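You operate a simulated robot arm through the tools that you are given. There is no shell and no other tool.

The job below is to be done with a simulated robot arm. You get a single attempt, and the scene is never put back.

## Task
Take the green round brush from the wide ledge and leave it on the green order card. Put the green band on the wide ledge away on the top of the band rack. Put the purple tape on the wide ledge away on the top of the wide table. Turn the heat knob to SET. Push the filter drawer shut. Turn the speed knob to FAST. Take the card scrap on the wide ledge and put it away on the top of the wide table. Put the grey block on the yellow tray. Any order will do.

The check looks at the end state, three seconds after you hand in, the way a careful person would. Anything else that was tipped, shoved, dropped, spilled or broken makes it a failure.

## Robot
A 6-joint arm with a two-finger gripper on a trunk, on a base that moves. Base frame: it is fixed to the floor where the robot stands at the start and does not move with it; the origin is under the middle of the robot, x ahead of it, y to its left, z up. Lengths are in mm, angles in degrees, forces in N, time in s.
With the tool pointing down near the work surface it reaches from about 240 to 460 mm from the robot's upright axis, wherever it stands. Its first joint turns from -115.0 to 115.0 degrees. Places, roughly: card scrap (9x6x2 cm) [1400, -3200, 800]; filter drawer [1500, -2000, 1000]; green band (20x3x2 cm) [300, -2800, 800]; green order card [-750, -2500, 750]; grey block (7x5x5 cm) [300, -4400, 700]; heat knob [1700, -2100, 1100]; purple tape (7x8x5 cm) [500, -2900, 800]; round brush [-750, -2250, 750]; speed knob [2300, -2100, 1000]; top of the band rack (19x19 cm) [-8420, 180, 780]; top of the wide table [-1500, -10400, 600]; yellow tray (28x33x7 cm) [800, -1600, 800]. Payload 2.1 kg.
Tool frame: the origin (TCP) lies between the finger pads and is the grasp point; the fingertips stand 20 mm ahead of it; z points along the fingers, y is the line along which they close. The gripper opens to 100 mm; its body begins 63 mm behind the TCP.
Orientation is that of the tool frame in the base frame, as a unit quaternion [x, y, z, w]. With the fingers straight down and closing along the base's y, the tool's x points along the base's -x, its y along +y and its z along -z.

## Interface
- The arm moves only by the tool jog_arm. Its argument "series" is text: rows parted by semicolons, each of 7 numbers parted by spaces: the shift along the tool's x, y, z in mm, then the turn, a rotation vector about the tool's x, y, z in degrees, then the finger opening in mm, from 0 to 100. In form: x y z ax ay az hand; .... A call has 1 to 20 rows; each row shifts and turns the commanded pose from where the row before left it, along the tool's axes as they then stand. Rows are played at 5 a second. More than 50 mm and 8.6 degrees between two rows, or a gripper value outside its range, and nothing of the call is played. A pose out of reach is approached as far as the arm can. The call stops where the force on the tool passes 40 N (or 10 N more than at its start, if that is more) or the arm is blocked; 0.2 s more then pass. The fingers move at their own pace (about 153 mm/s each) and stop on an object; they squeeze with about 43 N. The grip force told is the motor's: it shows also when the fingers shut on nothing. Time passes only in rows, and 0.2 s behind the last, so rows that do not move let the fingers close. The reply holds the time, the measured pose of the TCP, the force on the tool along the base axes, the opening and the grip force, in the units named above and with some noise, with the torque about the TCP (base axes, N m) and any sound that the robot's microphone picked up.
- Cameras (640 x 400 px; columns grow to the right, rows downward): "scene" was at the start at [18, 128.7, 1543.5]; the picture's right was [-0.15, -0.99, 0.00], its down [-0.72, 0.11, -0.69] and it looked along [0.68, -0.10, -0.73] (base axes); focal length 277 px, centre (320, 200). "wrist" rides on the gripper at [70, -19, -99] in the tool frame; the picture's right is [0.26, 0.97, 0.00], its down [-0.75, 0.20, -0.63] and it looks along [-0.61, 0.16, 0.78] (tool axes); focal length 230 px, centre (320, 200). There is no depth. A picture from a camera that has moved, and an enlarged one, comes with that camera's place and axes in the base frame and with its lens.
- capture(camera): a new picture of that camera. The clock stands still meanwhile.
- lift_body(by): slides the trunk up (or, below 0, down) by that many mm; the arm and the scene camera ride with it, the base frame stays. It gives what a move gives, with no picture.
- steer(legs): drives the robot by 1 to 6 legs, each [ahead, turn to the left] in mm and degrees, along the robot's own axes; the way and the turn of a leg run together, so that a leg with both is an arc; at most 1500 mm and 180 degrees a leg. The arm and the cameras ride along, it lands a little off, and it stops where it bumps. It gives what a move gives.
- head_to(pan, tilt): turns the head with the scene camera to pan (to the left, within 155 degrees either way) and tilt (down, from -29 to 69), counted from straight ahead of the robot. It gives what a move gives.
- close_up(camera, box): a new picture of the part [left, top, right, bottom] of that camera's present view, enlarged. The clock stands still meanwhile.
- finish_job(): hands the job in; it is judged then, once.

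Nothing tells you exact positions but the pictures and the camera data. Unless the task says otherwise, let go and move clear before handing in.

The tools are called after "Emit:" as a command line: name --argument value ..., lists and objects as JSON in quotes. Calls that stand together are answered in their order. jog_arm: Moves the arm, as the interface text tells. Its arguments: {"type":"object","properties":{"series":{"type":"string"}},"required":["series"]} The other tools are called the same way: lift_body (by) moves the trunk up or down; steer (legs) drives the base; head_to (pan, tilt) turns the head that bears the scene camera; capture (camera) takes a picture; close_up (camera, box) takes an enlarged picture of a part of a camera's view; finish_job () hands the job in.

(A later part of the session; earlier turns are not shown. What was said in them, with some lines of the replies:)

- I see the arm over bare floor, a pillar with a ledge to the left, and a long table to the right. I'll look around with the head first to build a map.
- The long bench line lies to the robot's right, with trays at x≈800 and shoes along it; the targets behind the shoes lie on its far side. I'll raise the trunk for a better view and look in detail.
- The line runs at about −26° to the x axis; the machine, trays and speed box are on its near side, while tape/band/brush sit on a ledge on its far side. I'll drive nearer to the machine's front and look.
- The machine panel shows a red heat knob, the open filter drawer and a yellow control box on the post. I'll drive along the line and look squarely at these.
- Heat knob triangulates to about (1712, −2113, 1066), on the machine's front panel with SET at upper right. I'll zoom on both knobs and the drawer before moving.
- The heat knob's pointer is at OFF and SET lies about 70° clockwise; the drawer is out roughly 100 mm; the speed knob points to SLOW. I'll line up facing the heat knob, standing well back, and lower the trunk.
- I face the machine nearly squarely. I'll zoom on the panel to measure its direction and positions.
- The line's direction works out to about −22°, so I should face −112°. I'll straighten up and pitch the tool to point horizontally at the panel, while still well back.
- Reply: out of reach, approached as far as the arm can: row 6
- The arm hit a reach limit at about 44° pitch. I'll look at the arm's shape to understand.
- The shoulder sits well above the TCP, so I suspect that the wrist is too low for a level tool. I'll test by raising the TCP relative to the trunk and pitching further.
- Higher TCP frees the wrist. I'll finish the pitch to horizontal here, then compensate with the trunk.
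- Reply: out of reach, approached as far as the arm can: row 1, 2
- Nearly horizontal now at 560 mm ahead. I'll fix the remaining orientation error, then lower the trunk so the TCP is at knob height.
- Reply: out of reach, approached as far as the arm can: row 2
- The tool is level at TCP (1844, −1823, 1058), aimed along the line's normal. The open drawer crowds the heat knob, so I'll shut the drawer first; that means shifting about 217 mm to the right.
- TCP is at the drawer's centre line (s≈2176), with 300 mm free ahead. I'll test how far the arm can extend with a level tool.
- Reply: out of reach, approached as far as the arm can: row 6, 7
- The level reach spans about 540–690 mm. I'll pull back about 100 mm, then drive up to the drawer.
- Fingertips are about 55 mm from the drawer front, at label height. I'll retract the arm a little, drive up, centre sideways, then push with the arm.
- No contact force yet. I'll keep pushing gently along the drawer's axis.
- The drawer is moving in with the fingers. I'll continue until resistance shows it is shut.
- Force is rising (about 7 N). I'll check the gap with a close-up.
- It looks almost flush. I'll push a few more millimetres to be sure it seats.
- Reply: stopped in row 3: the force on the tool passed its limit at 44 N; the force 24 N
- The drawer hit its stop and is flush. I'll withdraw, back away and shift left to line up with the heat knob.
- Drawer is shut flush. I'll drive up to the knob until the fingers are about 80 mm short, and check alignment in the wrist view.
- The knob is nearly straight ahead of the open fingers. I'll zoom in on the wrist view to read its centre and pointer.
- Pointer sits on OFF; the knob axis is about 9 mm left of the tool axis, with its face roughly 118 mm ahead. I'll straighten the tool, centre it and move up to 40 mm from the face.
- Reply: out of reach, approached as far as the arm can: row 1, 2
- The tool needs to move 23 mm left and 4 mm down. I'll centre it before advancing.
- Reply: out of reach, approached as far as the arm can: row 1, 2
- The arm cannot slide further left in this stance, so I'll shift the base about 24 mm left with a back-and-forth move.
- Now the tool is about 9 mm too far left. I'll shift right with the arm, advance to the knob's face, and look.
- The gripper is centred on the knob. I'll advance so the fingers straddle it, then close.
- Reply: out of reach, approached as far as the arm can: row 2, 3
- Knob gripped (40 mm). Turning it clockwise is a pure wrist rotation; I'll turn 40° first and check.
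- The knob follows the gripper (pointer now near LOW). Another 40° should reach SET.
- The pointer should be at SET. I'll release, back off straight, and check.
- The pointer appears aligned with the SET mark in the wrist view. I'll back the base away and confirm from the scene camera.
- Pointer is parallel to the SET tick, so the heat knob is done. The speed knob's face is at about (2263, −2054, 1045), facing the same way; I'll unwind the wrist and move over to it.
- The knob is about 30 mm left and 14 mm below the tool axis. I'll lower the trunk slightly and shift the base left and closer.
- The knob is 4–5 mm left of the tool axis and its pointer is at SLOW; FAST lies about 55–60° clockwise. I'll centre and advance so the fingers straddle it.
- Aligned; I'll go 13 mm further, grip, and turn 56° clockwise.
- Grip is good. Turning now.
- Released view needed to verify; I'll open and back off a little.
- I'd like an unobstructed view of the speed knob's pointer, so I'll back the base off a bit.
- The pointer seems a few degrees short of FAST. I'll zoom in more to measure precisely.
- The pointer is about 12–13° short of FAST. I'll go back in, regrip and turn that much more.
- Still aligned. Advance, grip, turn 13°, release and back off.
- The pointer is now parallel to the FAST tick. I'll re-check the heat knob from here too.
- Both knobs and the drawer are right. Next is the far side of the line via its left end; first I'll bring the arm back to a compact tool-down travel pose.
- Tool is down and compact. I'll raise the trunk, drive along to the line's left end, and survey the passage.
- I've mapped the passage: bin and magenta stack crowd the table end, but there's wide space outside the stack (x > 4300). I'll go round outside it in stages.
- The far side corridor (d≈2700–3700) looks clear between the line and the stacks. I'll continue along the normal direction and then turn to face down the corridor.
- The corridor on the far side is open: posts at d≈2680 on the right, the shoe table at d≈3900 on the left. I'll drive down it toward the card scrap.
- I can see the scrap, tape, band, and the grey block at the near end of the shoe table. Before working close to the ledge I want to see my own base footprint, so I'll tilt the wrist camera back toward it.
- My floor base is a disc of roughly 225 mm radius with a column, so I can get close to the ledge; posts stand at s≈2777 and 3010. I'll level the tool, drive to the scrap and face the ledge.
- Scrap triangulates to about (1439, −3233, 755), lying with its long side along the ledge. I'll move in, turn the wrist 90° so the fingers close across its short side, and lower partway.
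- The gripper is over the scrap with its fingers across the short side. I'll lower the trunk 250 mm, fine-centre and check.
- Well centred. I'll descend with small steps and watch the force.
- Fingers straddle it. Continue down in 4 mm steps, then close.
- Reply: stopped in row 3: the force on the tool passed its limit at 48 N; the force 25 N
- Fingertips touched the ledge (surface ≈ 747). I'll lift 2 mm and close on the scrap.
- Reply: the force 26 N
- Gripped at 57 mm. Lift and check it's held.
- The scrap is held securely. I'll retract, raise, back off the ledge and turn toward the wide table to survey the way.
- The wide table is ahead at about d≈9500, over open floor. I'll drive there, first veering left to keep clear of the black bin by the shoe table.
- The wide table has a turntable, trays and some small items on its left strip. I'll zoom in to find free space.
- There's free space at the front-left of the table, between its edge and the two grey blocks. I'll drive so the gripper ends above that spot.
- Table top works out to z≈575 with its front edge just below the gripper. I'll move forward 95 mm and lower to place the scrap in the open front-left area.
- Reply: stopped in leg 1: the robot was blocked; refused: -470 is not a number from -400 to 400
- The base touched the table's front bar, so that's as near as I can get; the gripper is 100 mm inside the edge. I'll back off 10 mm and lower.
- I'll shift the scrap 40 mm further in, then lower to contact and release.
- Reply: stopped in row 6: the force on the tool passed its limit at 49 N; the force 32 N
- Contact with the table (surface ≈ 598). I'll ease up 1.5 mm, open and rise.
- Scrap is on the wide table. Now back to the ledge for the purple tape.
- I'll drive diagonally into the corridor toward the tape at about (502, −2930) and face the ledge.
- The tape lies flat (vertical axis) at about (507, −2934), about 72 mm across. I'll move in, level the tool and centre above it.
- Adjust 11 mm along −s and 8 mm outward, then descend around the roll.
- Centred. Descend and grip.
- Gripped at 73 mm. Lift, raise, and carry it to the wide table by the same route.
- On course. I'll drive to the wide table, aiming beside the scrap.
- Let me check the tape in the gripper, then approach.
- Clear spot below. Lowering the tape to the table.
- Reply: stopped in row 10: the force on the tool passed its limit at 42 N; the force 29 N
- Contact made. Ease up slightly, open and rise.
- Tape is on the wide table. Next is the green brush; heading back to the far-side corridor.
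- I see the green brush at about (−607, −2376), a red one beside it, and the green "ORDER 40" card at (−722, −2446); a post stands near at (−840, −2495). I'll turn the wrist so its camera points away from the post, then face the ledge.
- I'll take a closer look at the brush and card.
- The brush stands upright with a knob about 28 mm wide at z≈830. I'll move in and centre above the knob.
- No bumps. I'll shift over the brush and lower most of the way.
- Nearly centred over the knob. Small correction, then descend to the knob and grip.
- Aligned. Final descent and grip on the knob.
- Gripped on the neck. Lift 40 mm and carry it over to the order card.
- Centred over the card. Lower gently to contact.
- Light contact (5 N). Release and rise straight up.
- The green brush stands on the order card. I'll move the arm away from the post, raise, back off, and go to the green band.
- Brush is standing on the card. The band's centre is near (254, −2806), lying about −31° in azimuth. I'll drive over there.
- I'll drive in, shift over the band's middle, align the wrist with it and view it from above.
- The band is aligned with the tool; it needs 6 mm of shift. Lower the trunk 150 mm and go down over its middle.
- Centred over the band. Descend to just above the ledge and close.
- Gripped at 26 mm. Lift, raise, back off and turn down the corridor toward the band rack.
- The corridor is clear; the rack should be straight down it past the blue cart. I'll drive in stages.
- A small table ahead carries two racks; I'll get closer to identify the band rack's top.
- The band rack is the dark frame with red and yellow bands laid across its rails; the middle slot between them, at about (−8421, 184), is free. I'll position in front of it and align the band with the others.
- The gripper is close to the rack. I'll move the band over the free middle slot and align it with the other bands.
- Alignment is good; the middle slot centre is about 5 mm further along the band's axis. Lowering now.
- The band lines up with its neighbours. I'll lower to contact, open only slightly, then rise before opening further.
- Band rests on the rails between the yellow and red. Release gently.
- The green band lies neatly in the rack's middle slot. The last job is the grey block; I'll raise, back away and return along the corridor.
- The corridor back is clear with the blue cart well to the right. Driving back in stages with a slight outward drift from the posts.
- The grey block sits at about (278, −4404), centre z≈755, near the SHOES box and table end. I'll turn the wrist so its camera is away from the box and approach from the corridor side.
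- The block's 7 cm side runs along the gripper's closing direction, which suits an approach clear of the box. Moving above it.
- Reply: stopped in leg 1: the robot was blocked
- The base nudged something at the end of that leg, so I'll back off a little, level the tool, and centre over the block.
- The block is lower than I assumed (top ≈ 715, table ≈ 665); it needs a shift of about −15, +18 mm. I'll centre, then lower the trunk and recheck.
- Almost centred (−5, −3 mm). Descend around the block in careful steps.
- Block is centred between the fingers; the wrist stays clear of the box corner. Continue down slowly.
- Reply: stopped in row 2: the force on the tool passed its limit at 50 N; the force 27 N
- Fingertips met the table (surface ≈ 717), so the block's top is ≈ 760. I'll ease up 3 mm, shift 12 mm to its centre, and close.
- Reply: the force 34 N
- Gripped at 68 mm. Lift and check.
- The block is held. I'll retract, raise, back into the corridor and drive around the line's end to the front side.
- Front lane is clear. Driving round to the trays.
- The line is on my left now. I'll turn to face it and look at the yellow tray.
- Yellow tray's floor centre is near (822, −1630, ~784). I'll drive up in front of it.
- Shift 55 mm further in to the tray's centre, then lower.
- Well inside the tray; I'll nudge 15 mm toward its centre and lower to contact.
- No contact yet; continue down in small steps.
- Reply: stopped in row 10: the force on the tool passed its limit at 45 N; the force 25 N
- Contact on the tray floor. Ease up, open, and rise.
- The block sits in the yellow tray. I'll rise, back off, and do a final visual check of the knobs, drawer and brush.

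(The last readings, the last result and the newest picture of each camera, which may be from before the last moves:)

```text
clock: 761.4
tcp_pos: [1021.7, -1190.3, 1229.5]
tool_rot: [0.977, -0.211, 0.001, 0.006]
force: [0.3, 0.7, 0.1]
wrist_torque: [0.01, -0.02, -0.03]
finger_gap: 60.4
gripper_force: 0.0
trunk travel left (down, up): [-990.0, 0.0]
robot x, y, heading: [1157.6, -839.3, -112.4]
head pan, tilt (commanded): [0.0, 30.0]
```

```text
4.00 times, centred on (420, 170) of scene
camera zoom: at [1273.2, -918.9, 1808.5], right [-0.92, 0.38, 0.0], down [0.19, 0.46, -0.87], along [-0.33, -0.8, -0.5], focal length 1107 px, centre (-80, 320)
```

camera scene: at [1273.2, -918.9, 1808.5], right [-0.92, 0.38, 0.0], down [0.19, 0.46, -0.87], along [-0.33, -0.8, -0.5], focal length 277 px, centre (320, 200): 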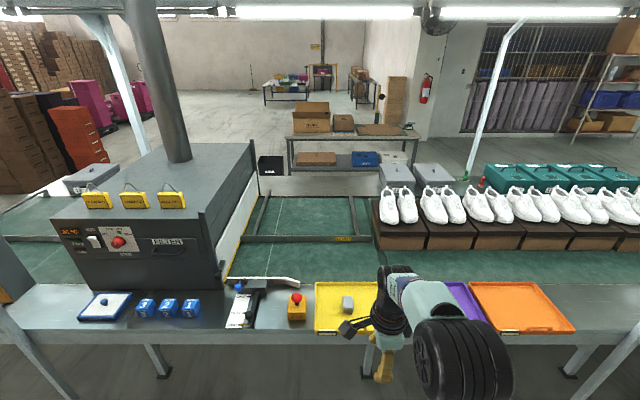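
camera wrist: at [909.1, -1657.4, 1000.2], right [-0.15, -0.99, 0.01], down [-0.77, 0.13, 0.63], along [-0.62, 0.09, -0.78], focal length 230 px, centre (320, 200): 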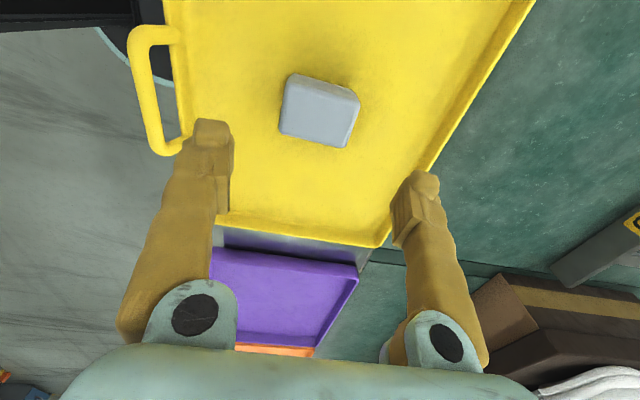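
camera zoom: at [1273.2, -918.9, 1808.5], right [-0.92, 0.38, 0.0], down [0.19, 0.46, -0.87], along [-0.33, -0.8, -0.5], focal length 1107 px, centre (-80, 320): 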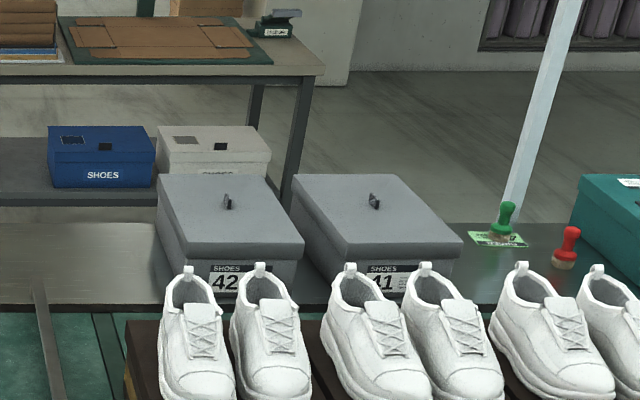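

Brush stands on its card, tray and drawer look right. One last zoom on both knobs.

Emit:
close_up --camera "scene" --box '[90, 215, 154, 255]'

Emit:
head_to --pan 40 --tilt 30

Emit:
capture --camera "scene"

```text
10.00 times, centred on (122, 235) of scene
camera zoom: at [1273.2, -918.9, 1808.5], right [-0.92, 0.38, 0.0], down [0.19, 0.46, -0.87], along [-0.33, -0.8, -0.5], focal length 2767 px, centre (2300, -150)
```

zoom: 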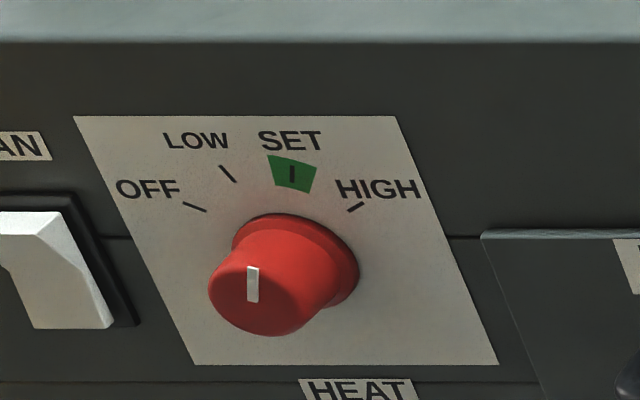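

```text
clock: 762.4
tcp_pos: [1022.4, -1190.2, 1230.9]
tool_rot: [0.978, -0.21, 0.0, 0.007]
force: [-0.1, -0.2, -0.9]
wrist_torque: [-0.01, -0.01, 0.01]
finger_gap: 60.1
gripper_force: 0.1
trunk travel left (down, up): [-990.0, 0.0]
robot x, y, heading: [1154.1, -839.2, -112.6]
head pan, tilt (commanded): [40.0, 30.0]
```

```text
taken
camera scene: at [1334.5, -922.1, 1808.5], right [-0.95, -0.3, 0.0], down [-0.15, 0.48, -0.87], along [0.26, -0.83, -0.5], focal length 277 px, centre (320, 200)
```

scene: 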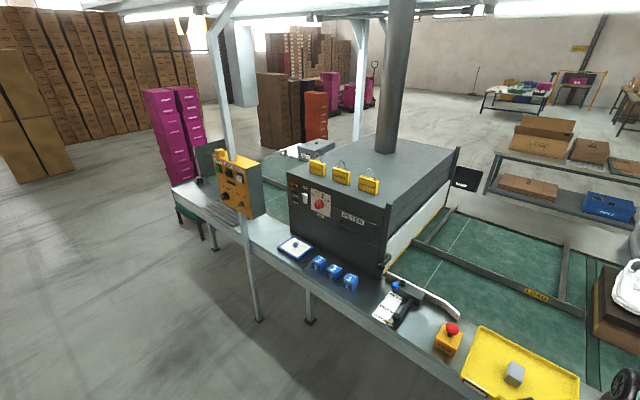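

Emit:
close_up --camera "scene" --box '[205, 145, 285, 225]'

Emit:
close_up --camera "scene" --box '[440, 310, 600, 400]'

Emit:
close_up --camera "scene" --box '[440, 60, 640, 220]'

```text
5.00 times, centred on (245, 185) of scene
camera zoom: at [1334.5, -922.1, 1808.5], right [-0.95, -0.3, 0.0], down [-0.15, 0.48, -0.87], along [0.26, -0.83, -0.5], focal length 1384 px, centre (695, 275)
```

zoom: 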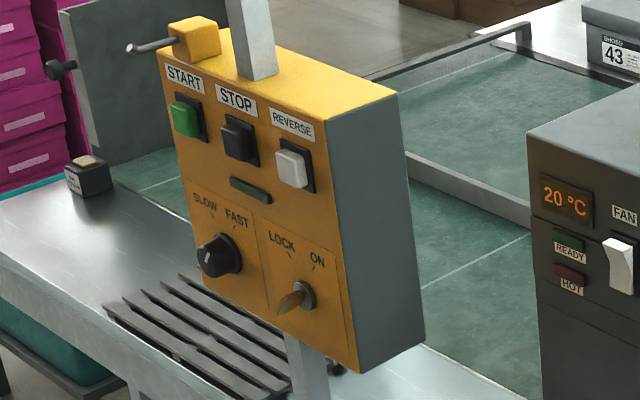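

```text
4.00 times, centred on (520, 355) of scene
camera zoom: at [1334.5, -922.1, 1808.5], right [-0.95, -0.3, 0.0], down [-0.15, 0.48, -0.87], along [0.26, -0.83, -0.5], focal length 1107 px, centre (-480, -420)
```

zoom: 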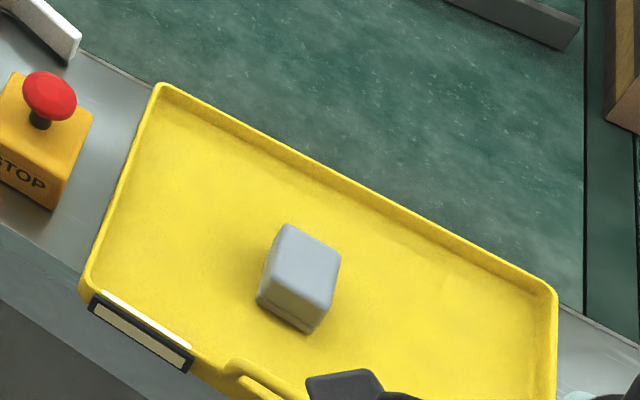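

```text
2.50 times, centred on (540, 140) of scene
camera zoom: at [1334.5, -922.1, 1808.5], right [-0.95, -0.3, 0.0], down [-0.15, 0.48, -0.87], along [0.26, -0.83, -0.5], focal length 692 px, centre (-230, 350)
```

zoom: 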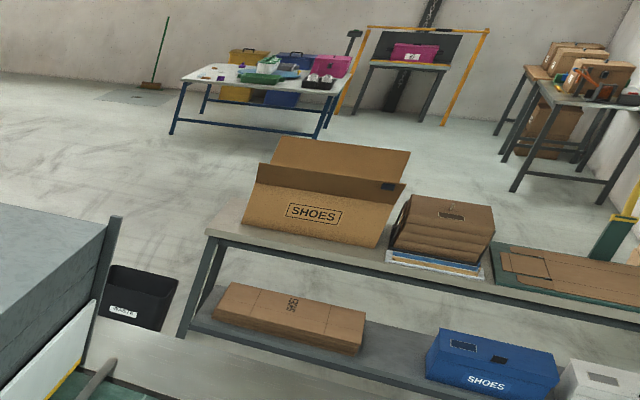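

Emit:
close_up --camera "scene" --box '[226, 180, 258, 205]'

```text
16.00 times, centred on (242, 192) of scene
camera zoom: at [1334.5, -922.1, 1808.5], right [-0.95, -0.3, 0.0], down [-0.15, 0.48, -0.87], along [0.26, -0.83, -0.5], focal length 4428 px, centre (1568, 320)
```

zoom: 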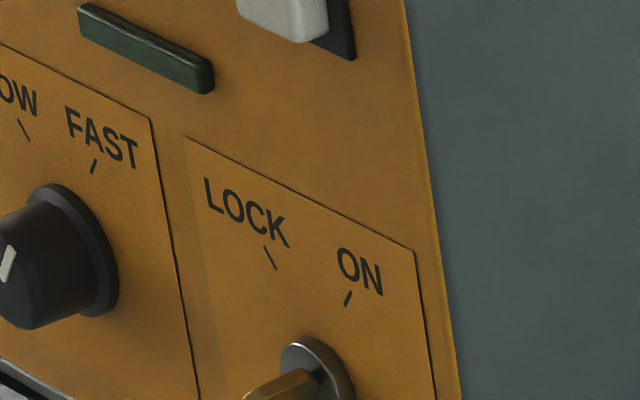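

Everything checks out: both knobs point at their marks, the drawer is shut, the block is in the yellow tray, the brush is on the green card, the tape and scrap are on the wide table, and the band is in the rack. The gripper is empty and clear, so I'm handing in.

Emit:
finish_job

```text
The job is handed in.
```

I handed the job in with all eight parts done. The last pictures confirm both knobs, the drawer, the brush and the block. I checked the tape, scrap and band only when I set them down.

| Part | Result |
|---|---|
| Green round brush | Standing upright on the green order card |
| Green band | On the rack's rails, between the yellow and red bands |
| Purple tape | Near the front-left of the wide table |
| Card scrap | Near the front-left of the wide table, beside the tape |
| Heat knob | Pointer lines up with the SET mark |
| Speed knob | Pointer lines up with the FAST mark, within a few degrees |
| Filter drawer | Pushed in until it stopped, flush with the panel |
| Grey block | Near the middle of the yellow tray |

**Bumps:** the robot was blocked twice while driving. The first was at the front of the wide table. The second was by the shoe table, where I couldn't tell what it touched. I backed off both times and saw nothing moved or tipped afterwards.

The gripper is empty and clear of everything.
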